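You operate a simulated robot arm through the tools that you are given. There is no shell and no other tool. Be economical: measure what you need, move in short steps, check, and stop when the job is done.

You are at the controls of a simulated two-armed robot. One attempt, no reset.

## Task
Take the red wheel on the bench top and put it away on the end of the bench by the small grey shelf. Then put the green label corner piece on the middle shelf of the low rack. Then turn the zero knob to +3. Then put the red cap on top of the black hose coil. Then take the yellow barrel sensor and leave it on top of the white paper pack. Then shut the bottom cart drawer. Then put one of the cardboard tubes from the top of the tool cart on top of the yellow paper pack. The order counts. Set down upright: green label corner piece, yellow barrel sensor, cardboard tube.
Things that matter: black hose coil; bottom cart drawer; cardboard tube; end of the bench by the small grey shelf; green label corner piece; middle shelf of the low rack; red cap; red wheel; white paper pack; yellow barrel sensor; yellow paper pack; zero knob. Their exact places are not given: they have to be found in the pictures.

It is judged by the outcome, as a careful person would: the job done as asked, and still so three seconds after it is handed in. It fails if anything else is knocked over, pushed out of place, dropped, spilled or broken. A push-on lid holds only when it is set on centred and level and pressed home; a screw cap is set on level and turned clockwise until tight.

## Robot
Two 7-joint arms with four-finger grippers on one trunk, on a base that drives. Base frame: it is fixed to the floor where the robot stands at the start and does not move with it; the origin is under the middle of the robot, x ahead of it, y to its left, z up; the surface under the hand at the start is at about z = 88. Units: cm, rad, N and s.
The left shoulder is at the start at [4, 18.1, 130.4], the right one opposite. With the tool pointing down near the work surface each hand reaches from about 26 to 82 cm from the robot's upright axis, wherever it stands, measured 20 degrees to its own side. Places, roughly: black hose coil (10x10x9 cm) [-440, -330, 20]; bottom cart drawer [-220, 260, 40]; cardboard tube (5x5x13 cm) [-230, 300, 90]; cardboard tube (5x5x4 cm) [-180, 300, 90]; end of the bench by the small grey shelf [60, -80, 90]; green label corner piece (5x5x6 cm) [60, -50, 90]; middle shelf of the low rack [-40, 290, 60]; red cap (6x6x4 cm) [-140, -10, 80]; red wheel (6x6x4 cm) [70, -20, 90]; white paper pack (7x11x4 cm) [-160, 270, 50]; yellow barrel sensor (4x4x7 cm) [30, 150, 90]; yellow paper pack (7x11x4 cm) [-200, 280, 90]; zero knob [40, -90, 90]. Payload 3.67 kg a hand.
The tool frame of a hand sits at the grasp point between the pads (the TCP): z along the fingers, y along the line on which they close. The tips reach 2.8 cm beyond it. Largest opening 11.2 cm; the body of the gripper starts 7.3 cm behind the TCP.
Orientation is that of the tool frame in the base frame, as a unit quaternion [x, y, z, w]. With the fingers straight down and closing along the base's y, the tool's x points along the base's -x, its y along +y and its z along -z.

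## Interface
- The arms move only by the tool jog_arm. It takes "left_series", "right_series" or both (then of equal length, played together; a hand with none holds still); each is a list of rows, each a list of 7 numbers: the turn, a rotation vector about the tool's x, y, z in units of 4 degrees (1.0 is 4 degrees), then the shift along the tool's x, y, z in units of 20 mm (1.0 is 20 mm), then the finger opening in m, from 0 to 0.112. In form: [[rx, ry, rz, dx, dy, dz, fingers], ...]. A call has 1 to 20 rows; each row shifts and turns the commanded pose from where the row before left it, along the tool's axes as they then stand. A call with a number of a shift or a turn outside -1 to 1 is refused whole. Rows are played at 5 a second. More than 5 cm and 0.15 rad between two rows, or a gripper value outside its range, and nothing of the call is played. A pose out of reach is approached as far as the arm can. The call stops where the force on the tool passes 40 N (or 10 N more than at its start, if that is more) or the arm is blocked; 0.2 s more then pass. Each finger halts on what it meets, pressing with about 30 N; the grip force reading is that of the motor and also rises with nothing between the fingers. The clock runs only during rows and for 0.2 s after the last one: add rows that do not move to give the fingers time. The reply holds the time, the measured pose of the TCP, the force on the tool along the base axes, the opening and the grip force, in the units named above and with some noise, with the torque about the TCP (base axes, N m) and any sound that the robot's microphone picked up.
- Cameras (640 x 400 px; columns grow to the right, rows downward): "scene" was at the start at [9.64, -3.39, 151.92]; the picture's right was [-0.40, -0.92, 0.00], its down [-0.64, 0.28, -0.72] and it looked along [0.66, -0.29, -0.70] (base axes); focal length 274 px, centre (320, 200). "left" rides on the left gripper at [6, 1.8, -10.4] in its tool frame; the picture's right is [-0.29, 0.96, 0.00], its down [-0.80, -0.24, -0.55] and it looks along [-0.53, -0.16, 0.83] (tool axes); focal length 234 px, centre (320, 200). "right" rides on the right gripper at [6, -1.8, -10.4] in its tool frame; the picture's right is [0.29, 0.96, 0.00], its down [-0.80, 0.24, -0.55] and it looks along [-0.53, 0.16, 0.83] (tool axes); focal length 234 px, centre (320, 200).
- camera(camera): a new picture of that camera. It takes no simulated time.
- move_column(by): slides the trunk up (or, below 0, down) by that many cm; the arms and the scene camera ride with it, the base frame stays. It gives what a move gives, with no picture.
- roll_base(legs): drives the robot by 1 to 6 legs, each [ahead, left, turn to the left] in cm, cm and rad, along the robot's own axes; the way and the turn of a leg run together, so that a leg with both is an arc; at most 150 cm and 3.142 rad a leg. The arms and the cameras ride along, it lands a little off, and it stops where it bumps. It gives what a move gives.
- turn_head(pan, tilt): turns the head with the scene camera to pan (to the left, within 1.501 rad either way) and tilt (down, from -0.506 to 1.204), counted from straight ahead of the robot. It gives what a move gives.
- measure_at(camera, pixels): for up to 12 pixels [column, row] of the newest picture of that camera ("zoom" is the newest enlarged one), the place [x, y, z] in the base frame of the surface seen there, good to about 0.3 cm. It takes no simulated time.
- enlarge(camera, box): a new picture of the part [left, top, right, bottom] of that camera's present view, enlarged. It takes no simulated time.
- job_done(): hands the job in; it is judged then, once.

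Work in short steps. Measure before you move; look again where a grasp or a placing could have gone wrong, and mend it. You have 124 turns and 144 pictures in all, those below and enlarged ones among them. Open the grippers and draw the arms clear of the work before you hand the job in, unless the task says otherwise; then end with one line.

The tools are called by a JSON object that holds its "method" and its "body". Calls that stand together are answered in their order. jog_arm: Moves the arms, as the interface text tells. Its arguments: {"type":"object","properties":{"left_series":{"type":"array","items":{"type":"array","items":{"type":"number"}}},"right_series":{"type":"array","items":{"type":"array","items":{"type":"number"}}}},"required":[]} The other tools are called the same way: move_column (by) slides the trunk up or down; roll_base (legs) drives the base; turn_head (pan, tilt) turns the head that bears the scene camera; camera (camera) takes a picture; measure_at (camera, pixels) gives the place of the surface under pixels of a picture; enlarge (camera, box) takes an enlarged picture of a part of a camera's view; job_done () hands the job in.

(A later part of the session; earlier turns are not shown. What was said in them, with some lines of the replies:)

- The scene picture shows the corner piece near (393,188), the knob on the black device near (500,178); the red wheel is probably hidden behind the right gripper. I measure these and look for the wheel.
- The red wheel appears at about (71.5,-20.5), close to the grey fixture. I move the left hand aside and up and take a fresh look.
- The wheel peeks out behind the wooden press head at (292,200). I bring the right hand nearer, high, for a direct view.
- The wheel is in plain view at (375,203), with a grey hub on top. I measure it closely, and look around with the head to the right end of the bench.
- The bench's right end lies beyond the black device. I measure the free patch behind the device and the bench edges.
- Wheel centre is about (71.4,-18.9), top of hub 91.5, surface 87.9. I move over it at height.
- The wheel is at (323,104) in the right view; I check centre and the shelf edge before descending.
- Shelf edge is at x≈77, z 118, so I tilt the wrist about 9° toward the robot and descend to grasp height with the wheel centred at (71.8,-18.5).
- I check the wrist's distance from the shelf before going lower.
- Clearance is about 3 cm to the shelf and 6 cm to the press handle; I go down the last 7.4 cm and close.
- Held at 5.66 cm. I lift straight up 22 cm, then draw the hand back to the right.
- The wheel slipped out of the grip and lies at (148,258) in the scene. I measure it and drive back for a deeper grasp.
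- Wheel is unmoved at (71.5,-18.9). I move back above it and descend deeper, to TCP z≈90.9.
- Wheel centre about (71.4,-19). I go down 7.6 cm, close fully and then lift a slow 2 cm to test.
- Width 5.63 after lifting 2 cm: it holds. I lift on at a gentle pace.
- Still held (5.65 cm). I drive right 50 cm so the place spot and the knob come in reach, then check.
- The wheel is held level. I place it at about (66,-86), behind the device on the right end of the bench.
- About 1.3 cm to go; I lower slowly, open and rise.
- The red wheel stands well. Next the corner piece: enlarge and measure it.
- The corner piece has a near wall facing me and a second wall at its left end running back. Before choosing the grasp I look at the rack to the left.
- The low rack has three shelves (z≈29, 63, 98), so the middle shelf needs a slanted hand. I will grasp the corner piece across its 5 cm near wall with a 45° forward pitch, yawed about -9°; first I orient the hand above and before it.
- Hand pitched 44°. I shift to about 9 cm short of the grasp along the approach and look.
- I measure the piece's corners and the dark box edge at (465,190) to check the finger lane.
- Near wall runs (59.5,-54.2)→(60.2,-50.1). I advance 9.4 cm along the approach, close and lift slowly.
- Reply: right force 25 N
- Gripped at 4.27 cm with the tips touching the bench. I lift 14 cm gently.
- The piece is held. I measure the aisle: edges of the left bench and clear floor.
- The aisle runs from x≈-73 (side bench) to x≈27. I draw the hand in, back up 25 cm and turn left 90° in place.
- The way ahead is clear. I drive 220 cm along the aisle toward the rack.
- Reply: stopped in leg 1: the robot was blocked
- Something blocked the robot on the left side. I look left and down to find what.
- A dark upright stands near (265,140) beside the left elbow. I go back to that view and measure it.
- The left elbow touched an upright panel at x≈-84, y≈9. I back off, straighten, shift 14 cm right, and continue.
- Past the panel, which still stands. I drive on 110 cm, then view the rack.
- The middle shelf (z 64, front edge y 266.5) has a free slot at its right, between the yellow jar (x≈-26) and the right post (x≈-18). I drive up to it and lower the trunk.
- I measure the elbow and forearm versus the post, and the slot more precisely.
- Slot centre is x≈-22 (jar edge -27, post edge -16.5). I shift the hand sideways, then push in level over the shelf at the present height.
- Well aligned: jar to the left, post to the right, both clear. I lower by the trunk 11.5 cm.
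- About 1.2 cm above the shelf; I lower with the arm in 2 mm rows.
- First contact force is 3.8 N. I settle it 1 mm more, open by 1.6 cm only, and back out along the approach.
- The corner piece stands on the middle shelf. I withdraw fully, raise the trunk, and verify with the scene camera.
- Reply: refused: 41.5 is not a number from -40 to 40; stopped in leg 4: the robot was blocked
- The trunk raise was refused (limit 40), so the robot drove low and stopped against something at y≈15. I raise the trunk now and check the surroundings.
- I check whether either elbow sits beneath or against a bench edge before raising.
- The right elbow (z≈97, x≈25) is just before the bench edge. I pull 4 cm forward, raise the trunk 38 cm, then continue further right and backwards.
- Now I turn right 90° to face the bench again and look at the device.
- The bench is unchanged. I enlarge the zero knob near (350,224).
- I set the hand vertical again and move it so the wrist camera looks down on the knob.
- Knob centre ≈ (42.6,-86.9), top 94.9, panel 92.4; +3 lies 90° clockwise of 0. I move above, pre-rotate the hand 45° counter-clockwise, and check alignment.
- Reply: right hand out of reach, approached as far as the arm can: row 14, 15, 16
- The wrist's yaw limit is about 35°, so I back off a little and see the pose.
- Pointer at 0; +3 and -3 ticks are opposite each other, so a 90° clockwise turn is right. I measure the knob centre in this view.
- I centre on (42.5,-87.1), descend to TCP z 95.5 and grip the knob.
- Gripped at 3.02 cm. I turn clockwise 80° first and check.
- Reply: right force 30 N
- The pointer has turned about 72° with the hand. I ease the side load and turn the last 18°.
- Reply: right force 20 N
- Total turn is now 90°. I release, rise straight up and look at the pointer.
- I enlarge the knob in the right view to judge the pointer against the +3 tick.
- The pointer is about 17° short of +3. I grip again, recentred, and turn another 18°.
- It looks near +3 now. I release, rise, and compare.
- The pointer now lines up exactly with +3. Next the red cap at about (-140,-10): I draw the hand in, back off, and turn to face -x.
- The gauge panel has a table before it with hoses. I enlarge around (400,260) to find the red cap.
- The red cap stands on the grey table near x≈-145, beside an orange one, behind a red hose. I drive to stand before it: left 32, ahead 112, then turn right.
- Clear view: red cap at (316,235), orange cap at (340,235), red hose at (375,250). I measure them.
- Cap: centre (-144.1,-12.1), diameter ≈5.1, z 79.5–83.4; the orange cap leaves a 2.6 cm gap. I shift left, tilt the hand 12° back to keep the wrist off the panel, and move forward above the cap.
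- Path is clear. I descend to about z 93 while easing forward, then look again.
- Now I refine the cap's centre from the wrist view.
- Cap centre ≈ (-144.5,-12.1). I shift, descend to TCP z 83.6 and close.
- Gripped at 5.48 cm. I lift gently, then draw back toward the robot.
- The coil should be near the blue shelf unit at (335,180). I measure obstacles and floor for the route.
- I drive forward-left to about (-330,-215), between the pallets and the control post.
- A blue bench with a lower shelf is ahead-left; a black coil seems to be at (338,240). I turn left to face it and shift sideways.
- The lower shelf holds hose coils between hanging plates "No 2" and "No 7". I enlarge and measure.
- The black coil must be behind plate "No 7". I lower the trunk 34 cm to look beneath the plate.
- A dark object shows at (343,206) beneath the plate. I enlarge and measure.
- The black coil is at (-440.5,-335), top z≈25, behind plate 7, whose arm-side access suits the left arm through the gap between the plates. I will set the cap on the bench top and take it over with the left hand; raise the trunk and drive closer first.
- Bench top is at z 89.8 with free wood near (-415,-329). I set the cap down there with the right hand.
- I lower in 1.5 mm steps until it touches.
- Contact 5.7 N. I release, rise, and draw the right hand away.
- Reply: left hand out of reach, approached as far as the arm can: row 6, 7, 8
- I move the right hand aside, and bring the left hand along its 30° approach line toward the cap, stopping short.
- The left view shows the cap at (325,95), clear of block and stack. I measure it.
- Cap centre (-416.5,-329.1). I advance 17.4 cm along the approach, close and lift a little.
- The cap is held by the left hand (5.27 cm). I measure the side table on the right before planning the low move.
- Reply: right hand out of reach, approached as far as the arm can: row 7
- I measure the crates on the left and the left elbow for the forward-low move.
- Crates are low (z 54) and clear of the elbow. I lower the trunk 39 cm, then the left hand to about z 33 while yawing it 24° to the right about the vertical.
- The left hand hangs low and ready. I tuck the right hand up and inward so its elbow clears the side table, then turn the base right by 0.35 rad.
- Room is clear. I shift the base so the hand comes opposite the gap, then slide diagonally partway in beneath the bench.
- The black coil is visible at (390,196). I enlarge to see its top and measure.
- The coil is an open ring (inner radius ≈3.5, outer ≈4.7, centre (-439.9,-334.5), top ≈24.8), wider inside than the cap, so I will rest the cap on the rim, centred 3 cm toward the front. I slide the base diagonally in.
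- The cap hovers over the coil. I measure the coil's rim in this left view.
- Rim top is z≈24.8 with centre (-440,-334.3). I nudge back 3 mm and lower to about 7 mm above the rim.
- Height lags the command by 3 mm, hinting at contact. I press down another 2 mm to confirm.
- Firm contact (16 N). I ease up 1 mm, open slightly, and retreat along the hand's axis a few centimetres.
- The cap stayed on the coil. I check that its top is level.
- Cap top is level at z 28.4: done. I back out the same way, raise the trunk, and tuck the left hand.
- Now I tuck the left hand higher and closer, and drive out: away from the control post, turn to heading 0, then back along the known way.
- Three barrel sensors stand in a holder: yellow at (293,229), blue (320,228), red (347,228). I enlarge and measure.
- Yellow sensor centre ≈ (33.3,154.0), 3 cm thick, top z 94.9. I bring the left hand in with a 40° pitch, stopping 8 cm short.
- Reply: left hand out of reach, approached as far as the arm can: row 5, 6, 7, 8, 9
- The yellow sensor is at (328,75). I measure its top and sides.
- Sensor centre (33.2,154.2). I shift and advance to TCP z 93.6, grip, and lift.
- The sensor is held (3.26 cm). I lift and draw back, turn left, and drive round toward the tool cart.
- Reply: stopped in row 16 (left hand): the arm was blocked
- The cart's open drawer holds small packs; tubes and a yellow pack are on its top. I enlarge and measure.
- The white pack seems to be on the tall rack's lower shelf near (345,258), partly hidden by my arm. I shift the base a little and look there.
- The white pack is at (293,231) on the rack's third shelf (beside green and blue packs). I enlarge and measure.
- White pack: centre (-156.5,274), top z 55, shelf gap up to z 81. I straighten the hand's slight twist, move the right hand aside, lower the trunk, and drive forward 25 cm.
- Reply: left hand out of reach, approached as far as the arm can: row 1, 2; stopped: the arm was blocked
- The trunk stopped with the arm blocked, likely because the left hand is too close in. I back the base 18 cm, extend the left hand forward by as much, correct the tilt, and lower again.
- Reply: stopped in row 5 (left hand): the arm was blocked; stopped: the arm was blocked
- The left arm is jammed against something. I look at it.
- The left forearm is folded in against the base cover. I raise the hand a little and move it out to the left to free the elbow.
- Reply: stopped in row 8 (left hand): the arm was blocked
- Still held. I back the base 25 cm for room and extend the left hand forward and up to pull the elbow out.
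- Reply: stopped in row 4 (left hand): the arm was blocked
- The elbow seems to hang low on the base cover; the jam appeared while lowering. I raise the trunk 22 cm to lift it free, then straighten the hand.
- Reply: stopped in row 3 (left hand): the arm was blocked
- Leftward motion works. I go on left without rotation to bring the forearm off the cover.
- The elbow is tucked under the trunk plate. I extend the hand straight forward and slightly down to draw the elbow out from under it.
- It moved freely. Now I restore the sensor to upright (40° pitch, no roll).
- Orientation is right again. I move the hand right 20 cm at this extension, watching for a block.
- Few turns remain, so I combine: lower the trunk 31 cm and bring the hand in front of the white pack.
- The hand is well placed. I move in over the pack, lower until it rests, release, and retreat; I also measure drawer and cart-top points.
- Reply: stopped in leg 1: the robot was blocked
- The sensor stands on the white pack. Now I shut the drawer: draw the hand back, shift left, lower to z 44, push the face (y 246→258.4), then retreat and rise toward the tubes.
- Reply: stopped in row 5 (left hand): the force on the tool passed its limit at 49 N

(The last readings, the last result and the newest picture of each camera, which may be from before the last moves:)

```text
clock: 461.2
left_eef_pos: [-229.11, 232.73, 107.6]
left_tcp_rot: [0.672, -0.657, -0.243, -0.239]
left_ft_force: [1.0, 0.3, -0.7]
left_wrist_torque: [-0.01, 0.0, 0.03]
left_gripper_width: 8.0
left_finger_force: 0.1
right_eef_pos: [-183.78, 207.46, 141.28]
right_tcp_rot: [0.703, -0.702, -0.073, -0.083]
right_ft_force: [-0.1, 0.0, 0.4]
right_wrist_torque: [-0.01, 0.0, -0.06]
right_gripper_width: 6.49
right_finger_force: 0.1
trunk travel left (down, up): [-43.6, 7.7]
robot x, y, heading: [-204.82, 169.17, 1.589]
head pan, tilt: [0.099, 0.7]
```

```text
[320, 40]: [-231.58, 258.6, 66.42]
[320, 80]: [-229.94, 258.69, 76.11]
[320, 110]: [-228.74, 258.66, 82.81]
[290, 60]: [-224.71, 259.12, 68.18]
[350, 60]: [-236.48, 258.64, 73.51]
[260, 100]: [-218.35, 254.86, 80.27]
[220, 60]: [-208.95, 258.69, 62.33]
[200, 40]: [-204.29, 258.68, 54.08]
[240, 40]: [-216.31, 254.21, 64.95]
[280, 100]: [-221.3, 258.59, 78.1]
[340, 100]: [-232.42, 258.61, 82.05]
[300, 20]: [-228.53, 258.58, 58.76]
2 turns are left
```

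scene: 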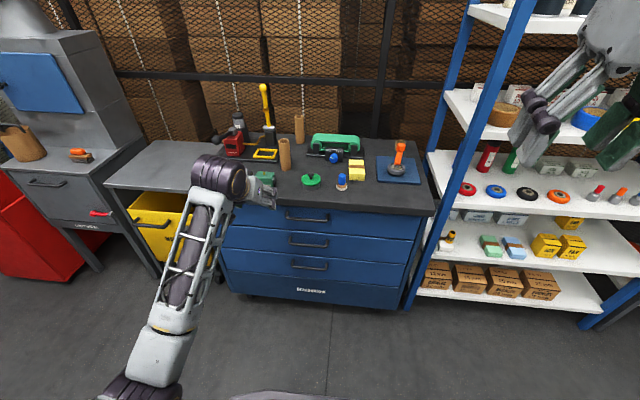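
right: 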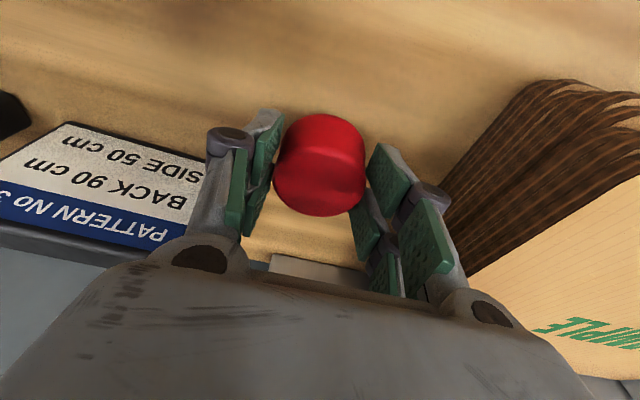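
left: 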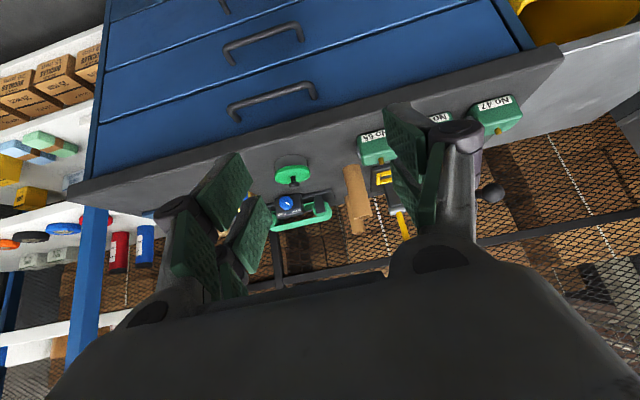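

The drawer is shut. With two turns left I measure the pack and tube, then grasp the near tube at about (-231.5,278.4) and lift it.

{"method": "measure_at", "body": {"camera": "scene", "pixels": [[285, 150], [285, 165], [280, 155], [290, 155], [357, 163], [351, 170], [363, 170], [357, 176], [375, 195], [330, 195], [311, 180], [342, 180]]}}

{"method": "roll_base", "body": {"legs": [[37.5, 0, 0]]}}

{"method": "jog_arm", "body": {"left_series": [[0, 0, 0, 0, 0.43, 0, 0.076], [0, 0, 0, 0, 0.42, 0, 0.076], [0, 0, 0, 0.01, 0, 0.81, 0.076], [0, 0, 0, 0.01, 0, 0.81, 0.076], [0, 0, 0, 0.01, 0, 0.81, 0.076], [0, 0, 0, 0.01, 0, 0.81, 0.076], [0, 0, 0, 0.01, 0, 0.81, 0.076], [0, 0, 0, 0.01, 0, 0.81, 0.076], [0, 0, 0, 0.01, 0, 0.81, 0.076], [0, 0, 0, 0.01, 0, 0.81, 0.076], [0, 0, 0, 0, 0, 0, 0.076], [0, 0, 0, 0, 0, 0, 0.05], [0, 0, 0, 0, 0, 0, 0.03], [0, 0, 0, 0, 0, 0, 0.0], [0, 0, 0, 0, 0, 0, 0.0]]}}

{"method": "jog_arm", "body": {"left_series": [[0, 0, 0, -0.16, 0, -0.19, 0.0], [0, 0, 0, -0.32, 0, -0.38, 0.0], [0, 0, 0, -0.32, 0, -0.38, 0.0], [0, 0, 0, -0.32, 0, -0.38, 0.0], [0, 0, 0, -0.32, 0, -0.38, 0.0], [0, 0, 0, -0.32, 0, -0.38, 0.0], [0, 0, 0, -0.32, 0, -0.38, 0.0], [0, 0, 0, -0.32, 0, -0.38, 0.0], [0, 0, 0, -0.32, 0, -0.38, 0.0], [0, 0, 0, -0.32, 0, -0.38, 0.0], [0, 0, 0, -0.32, 0, -0.38, 0.0], [0, 0, 0, -0.32, 0, -0.38, 0.0], [0, 0, 0, -0.32, 0, -0.38, 0.0], [0, 0, 0, -0.32, 0, -0.38, 0.0], [0, 0, 0, -0.32, 0, -0.38, 0.0]]}}

{"method": "camera", "body": {"camera": "left"}}

{"method": "camera", "body": {"camera": "scene"}}

{"method": "measure_at", "body": {"camera": "left", "pixels": [[320, 100], [320, 130], [320, 160], [320, 190], [320, 210], [300, 160], [340, 160]]}}

```text
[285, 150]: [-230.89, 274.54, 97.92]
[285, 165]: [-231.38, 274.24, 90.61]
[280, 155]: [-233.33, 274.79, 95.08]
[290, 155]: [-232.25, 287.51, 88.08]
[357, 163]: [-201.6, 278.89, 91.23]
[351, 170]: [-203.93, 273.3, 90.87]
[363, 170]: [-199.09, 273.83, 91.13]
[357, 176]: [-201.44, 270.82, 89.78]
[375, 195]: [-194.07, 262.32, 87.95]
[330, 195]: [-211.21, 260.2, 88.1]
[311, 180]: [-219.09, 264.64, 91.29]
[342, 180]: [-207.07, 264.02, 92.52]
```

```text
clock: 463.6
left_eef_pos: [-229.71, 269.73, 107.62]
left_tcp_rot: [0.672, -0.658, -0.242, -0.24]
left_ft_force: [-0.1, -0.7, -0.4]
left_wrist_torque: [-0.02, 0.04, 0.01]
left_gripper_width: 8.0
left_finger_force: 0.1
right_eef_pos: [-184.56, 244.32, 141.34]
right_tcp_rot: [0.703, -0.703, -0.073, -0.083]
right_ft_force: [0.0, 0.0, 0.1]
right_wrist_torque: [0.02, 0.01, 0.01]
right_gripper_width: 6.49
right_finger_force: 0.1
trunk travel left (down, up): [-43.6, 7.7]
robot x, y, heading: [-205.34, 206.44, 1.589]
head pan, tilt: [0.099, 0.7]
```

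```text
clock: 466.8
left_eef_pos: [-231.61, 277.81, 97.64]
left_tcp_rot: [0.672, -0.658, -0.242, -0.239]
left_ft_force: [0.0, -0.5, -0.3]
left_wrist_torque: [-0.01, 0.02, 0.04]
left_gripper_width: 4.27
left_finger_force: 30.5
right_eef_pos: [-184.52, 244.56, 141.31]
right_tcp_rot: [-0.703, 0.703, 0.074, 0.082]
right_ft_force: [1.0, 0.9, 0.7]
right_wrist_torque: [-0.02, 0.03, 0.0]
right_gripper_width: 6.51
right_finger_force: 0.1
trunk travel left (down, up): [-43.6, 7.7]
robot x, y, heading: [-205.49, 206.25, 1.59]
head pan, tilt: [0.099, 0.7]
```

```text
clock: 470.0
left_eef_pos: [-231.59, 278.14, 112.01]
left_tcp_rot: [0.672, -0.657, -0.243, -0.24]
left_ft_force: [0.1, 0.7, -0.4]
left_wrist_torque: [0.03, 0.02, -0.06]
left_gripper_width: 4.27
left_finger_force: 29.6
right_eef_pos: [-184.44, 244.56, 141.25]
right_tcp_rot: [-0.703, 0.703, 0.073, 0.083]
right_ft_force: [0.0, 0.0, 0.2]
right_wrist_torque: [-0.04, 0.0, 0.03]
right_gripper_width: 6.53
right_finger_force: 0.1
trunk travel left (down, up): [-43.6, 7.7]
robot x, y, heading: [-205.42, 206.06, 1.588]
head pan, tilt: [0.099, 0.7]
```

```text
8 pictures are left
```

left: 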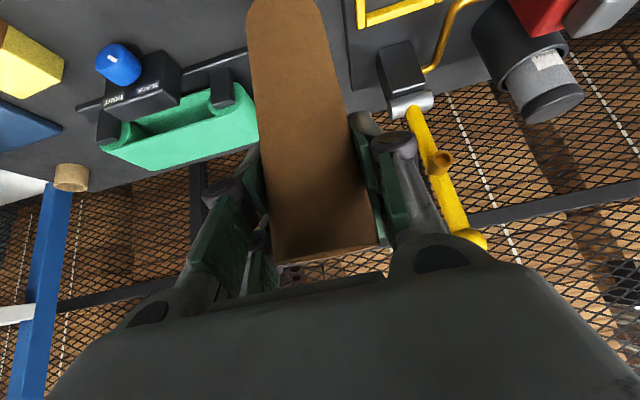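

```text
7 pictures are left
```

scene: 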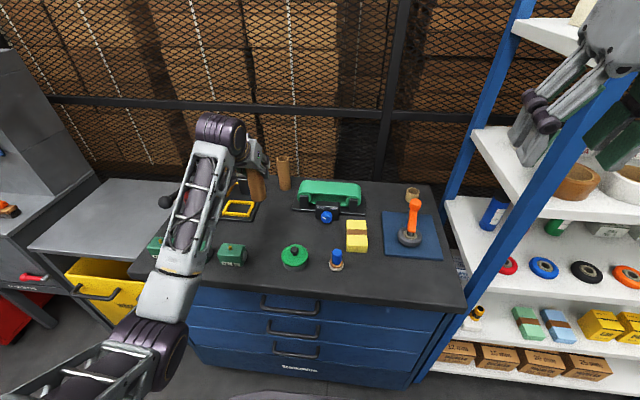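

```text
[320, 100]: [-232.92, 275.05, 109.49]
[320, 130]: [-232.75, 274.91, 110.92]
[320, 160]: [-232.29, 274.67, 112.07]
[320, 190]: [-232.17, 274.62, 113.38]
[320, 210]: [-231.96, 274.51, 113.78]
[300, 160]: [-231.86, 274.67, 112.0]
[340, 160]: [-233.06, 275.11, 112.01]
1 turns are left
```

The tube is held upright; the pack's top is z≈91.2, centred near (-201.3,275.8). In this last turn I carry it over, lower it, release, back away and hand in.

{"method": "roll_base", "body": {"legs": [[-1.5, -30.3, 0]]}}

{"method": "jog_arm", "body": {"left_series": [[0, 0, 0, 0.3215, 0, 0.383, 0.0], [0, 0, 0, 0.3215, 0, 0.383, 0.0], [0, 0, 0, 0.3215, 0, 0.383, 0.0], [0, 0, 0, 0.3215, 0, 0.383, 0.0], [0, 0, 0, 0.3215, 0, 0.383, 0.0], [0, 0, 0, 0.3215, 0, 0.383, 0.0], [0, 0, 0, 0.3215, 0, 0.383, 0.0], [0, 0, 0, 0.3215, 0, 0.383, 0.0], [0, 0, 0, 0.3215, 0, 0.383, 0.0], [0, 0, 0, 0.3215, 0, 0.383, 0.0], [0, 0, 0, 0.07, 0, 0.083, 0.0], [0, 0, 0, 0.07, 0, 0.083, 0.0], [0, 0, 0, 0.07, 0, 0.083, 0.0], [0, 0, 0, 0.07, 0, 0.083, 0.0], [0, 0, 0, 0.07, 0, 0.083, 0.0], [0, 0, 0, 0.05, 0, 0.06, 0.0], [0, 0, 0, 0, 0, 0, 0.0], [0, 0, 0, 0, 0, 0, 0.0]]}}

{"method": "jog_arm", "body": {"left_series": [[0, 0, 0, 0, 0, 0, 0.044], [0, 0, 0, 0, 0, 0, 0.048], [0, 0, 0, 0, 0, 0, 0.054], [0, 0, 0, 0, 0, 0, 0.064], [0, 0, 0, 0, 0, 0, 0.064], [0, 0, 0, 0, 0, 0, 0.064], [0, 0, 0, 0, 0, -0.2, 0.064], [0, 0, 0, 0, 0, -0.4, 0.064], [0, 0, 0, 0, 0, -0.5, 0.064], [0, 0, 0, 0, 0, -0.6, 0.064], [0, 0, 0, 0, 0, -0.7, 0.064], [0, 0, 0, 0, 0, -0.8, 0.064], [0, 0, 0, 0, 0, -0.8, 0.064], [0, 0, 0, 0, 0, -0.8, 0.064], [0, 0, 0, 0, 0, -0.8, 0.064], [0, 0, 0, 0, 0, -0.8, 0.064]]}}

{"method": "roll_base", "body": {"legs": [[-28, 0, 0]]}}

{"method": "job_done", "body": {}}

```text
clock: 472.1
left_eef_pos: [-201.89, 277.11, 111.83]
left_tcp_rot: [0.673, -0.656, -0.242, -0.239]
left_ft_force: [0.0, -0.2, -0.9]
left_wrist_torque: [0.02, -0.02, -0.01]
left_gripper_width: 4.26
left_finger_force: 30.5
right_eef_pos: [-154.8, 243.6, 141.3]
right_tcp_rot: [0.704, -0.702, -0.074, -0.083]
right_ft_force: [0.0, -0.6, 0.2]
right_wrist_torque: [-0.03, -0.02, 0.0]
right_gripper_width: 6.5
right_finger_force: 0.0
trunk travel left (down, up): [-43.6, 7.7]
robot x, y, heading: [-175.56, 205.55, 1.589]
head pan, tilt: [0.099, 0.7]
```

```text
clock: 475.9
left_eef_pos: [-201.85, 277.19, 100.69]
left_tcp_rot: [0.672, -0.657, -0.243, -0.24]
left_ft_force: [-0.4, 1.5, 5.2]
left_wrist_torque: [0.1, 0.11, -0.05]
left_gripper_width: 4.27
left_finger_force: 29.9
right_eef_pos: [-154.59, 243.45, 141.23]
right_tcp_rot: [0.703, -0.702, -0.074, -0.083]
right_ft_force: [0.2, 0.1, 0.7]
right_wrist_torque: [-0.02, 0.01, -0.02]
right_gripper_width: 6.46
right_finger_force: 0.1
trunk travel left (down, up): [-43.6, 7.7]
robot x, y, heading: [-175.26, 205.39, 1.592]
head pan, tilt: [0.099, 0.7]
```

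```text
clock: 479.3
left_eef_pos: [-201.62, 268.91, 110.52]
left_tcp_rot: [0.672, -0.657, -0.243, -0.24]
left_ft_force: [0.4, -0.1, 0.6]
left_wrist_torque: [0.01, 0.04, 0.02]
left_gripper_width: 6.38
left_finger_force: 0.0
right_eef_pos: [-154.81, 243.58, 141.3]
right_tcp_rot: [0.703, -0.702, -0.073, -0.084]
right_ft_force: [-1.0, -0.2, 0.1]
right_wrist_torque: [-0.01, 0.02, 0.01]
right_gripper_width: 6.51
right_finger_force: 0.0
trunk travel left (down, up): [-43.6, 7.7]
robot x, y, heading: [-175.5, 205.72, 1.591]
head pan, tilt: [0.099, 0.7]
```

```text
clock: 481.2
left_eef_pos: [-201.0, 241.69, 110.29]
left_tcp_rot: [0.673, -0.657, -0.242, -0.239]
left_ft_force: [-0.4, 0.6, -0.1]
left_wrist_torque: [0.03, -0.01, -0.03]
left_gripper_width: 6.4
left_finger_force: 0.1
right_eef_pos: [-154.14, 216.46, 141.28]
right_tcp_rot: [0.704, -0.702, -0.072, -0.082]
right_ft_force: [-0.2, 0.5, 0.1]
right_wrist_torque: [0.0, 0.01, 0.0]
right_gripper_width: 6.49
right_finger_force: 0.0
trunk travel left (down, up): [-43.6, 7.7]
robot x, y, heading: [-175.02, 178.23, 1.587]
head pan, tilt: [0.099, 0.7]
```

```text
The job is handed in.
```

All seven steps were done in the order asked and the job is handed in. I did not photograph the cardboard tube on the yellow pack after letting go of it; the force reading showed contact at the height of the pack's top. The robot also bumped the panel and a bench, and I saw nothing moved at the panel but took no close look around the bench.
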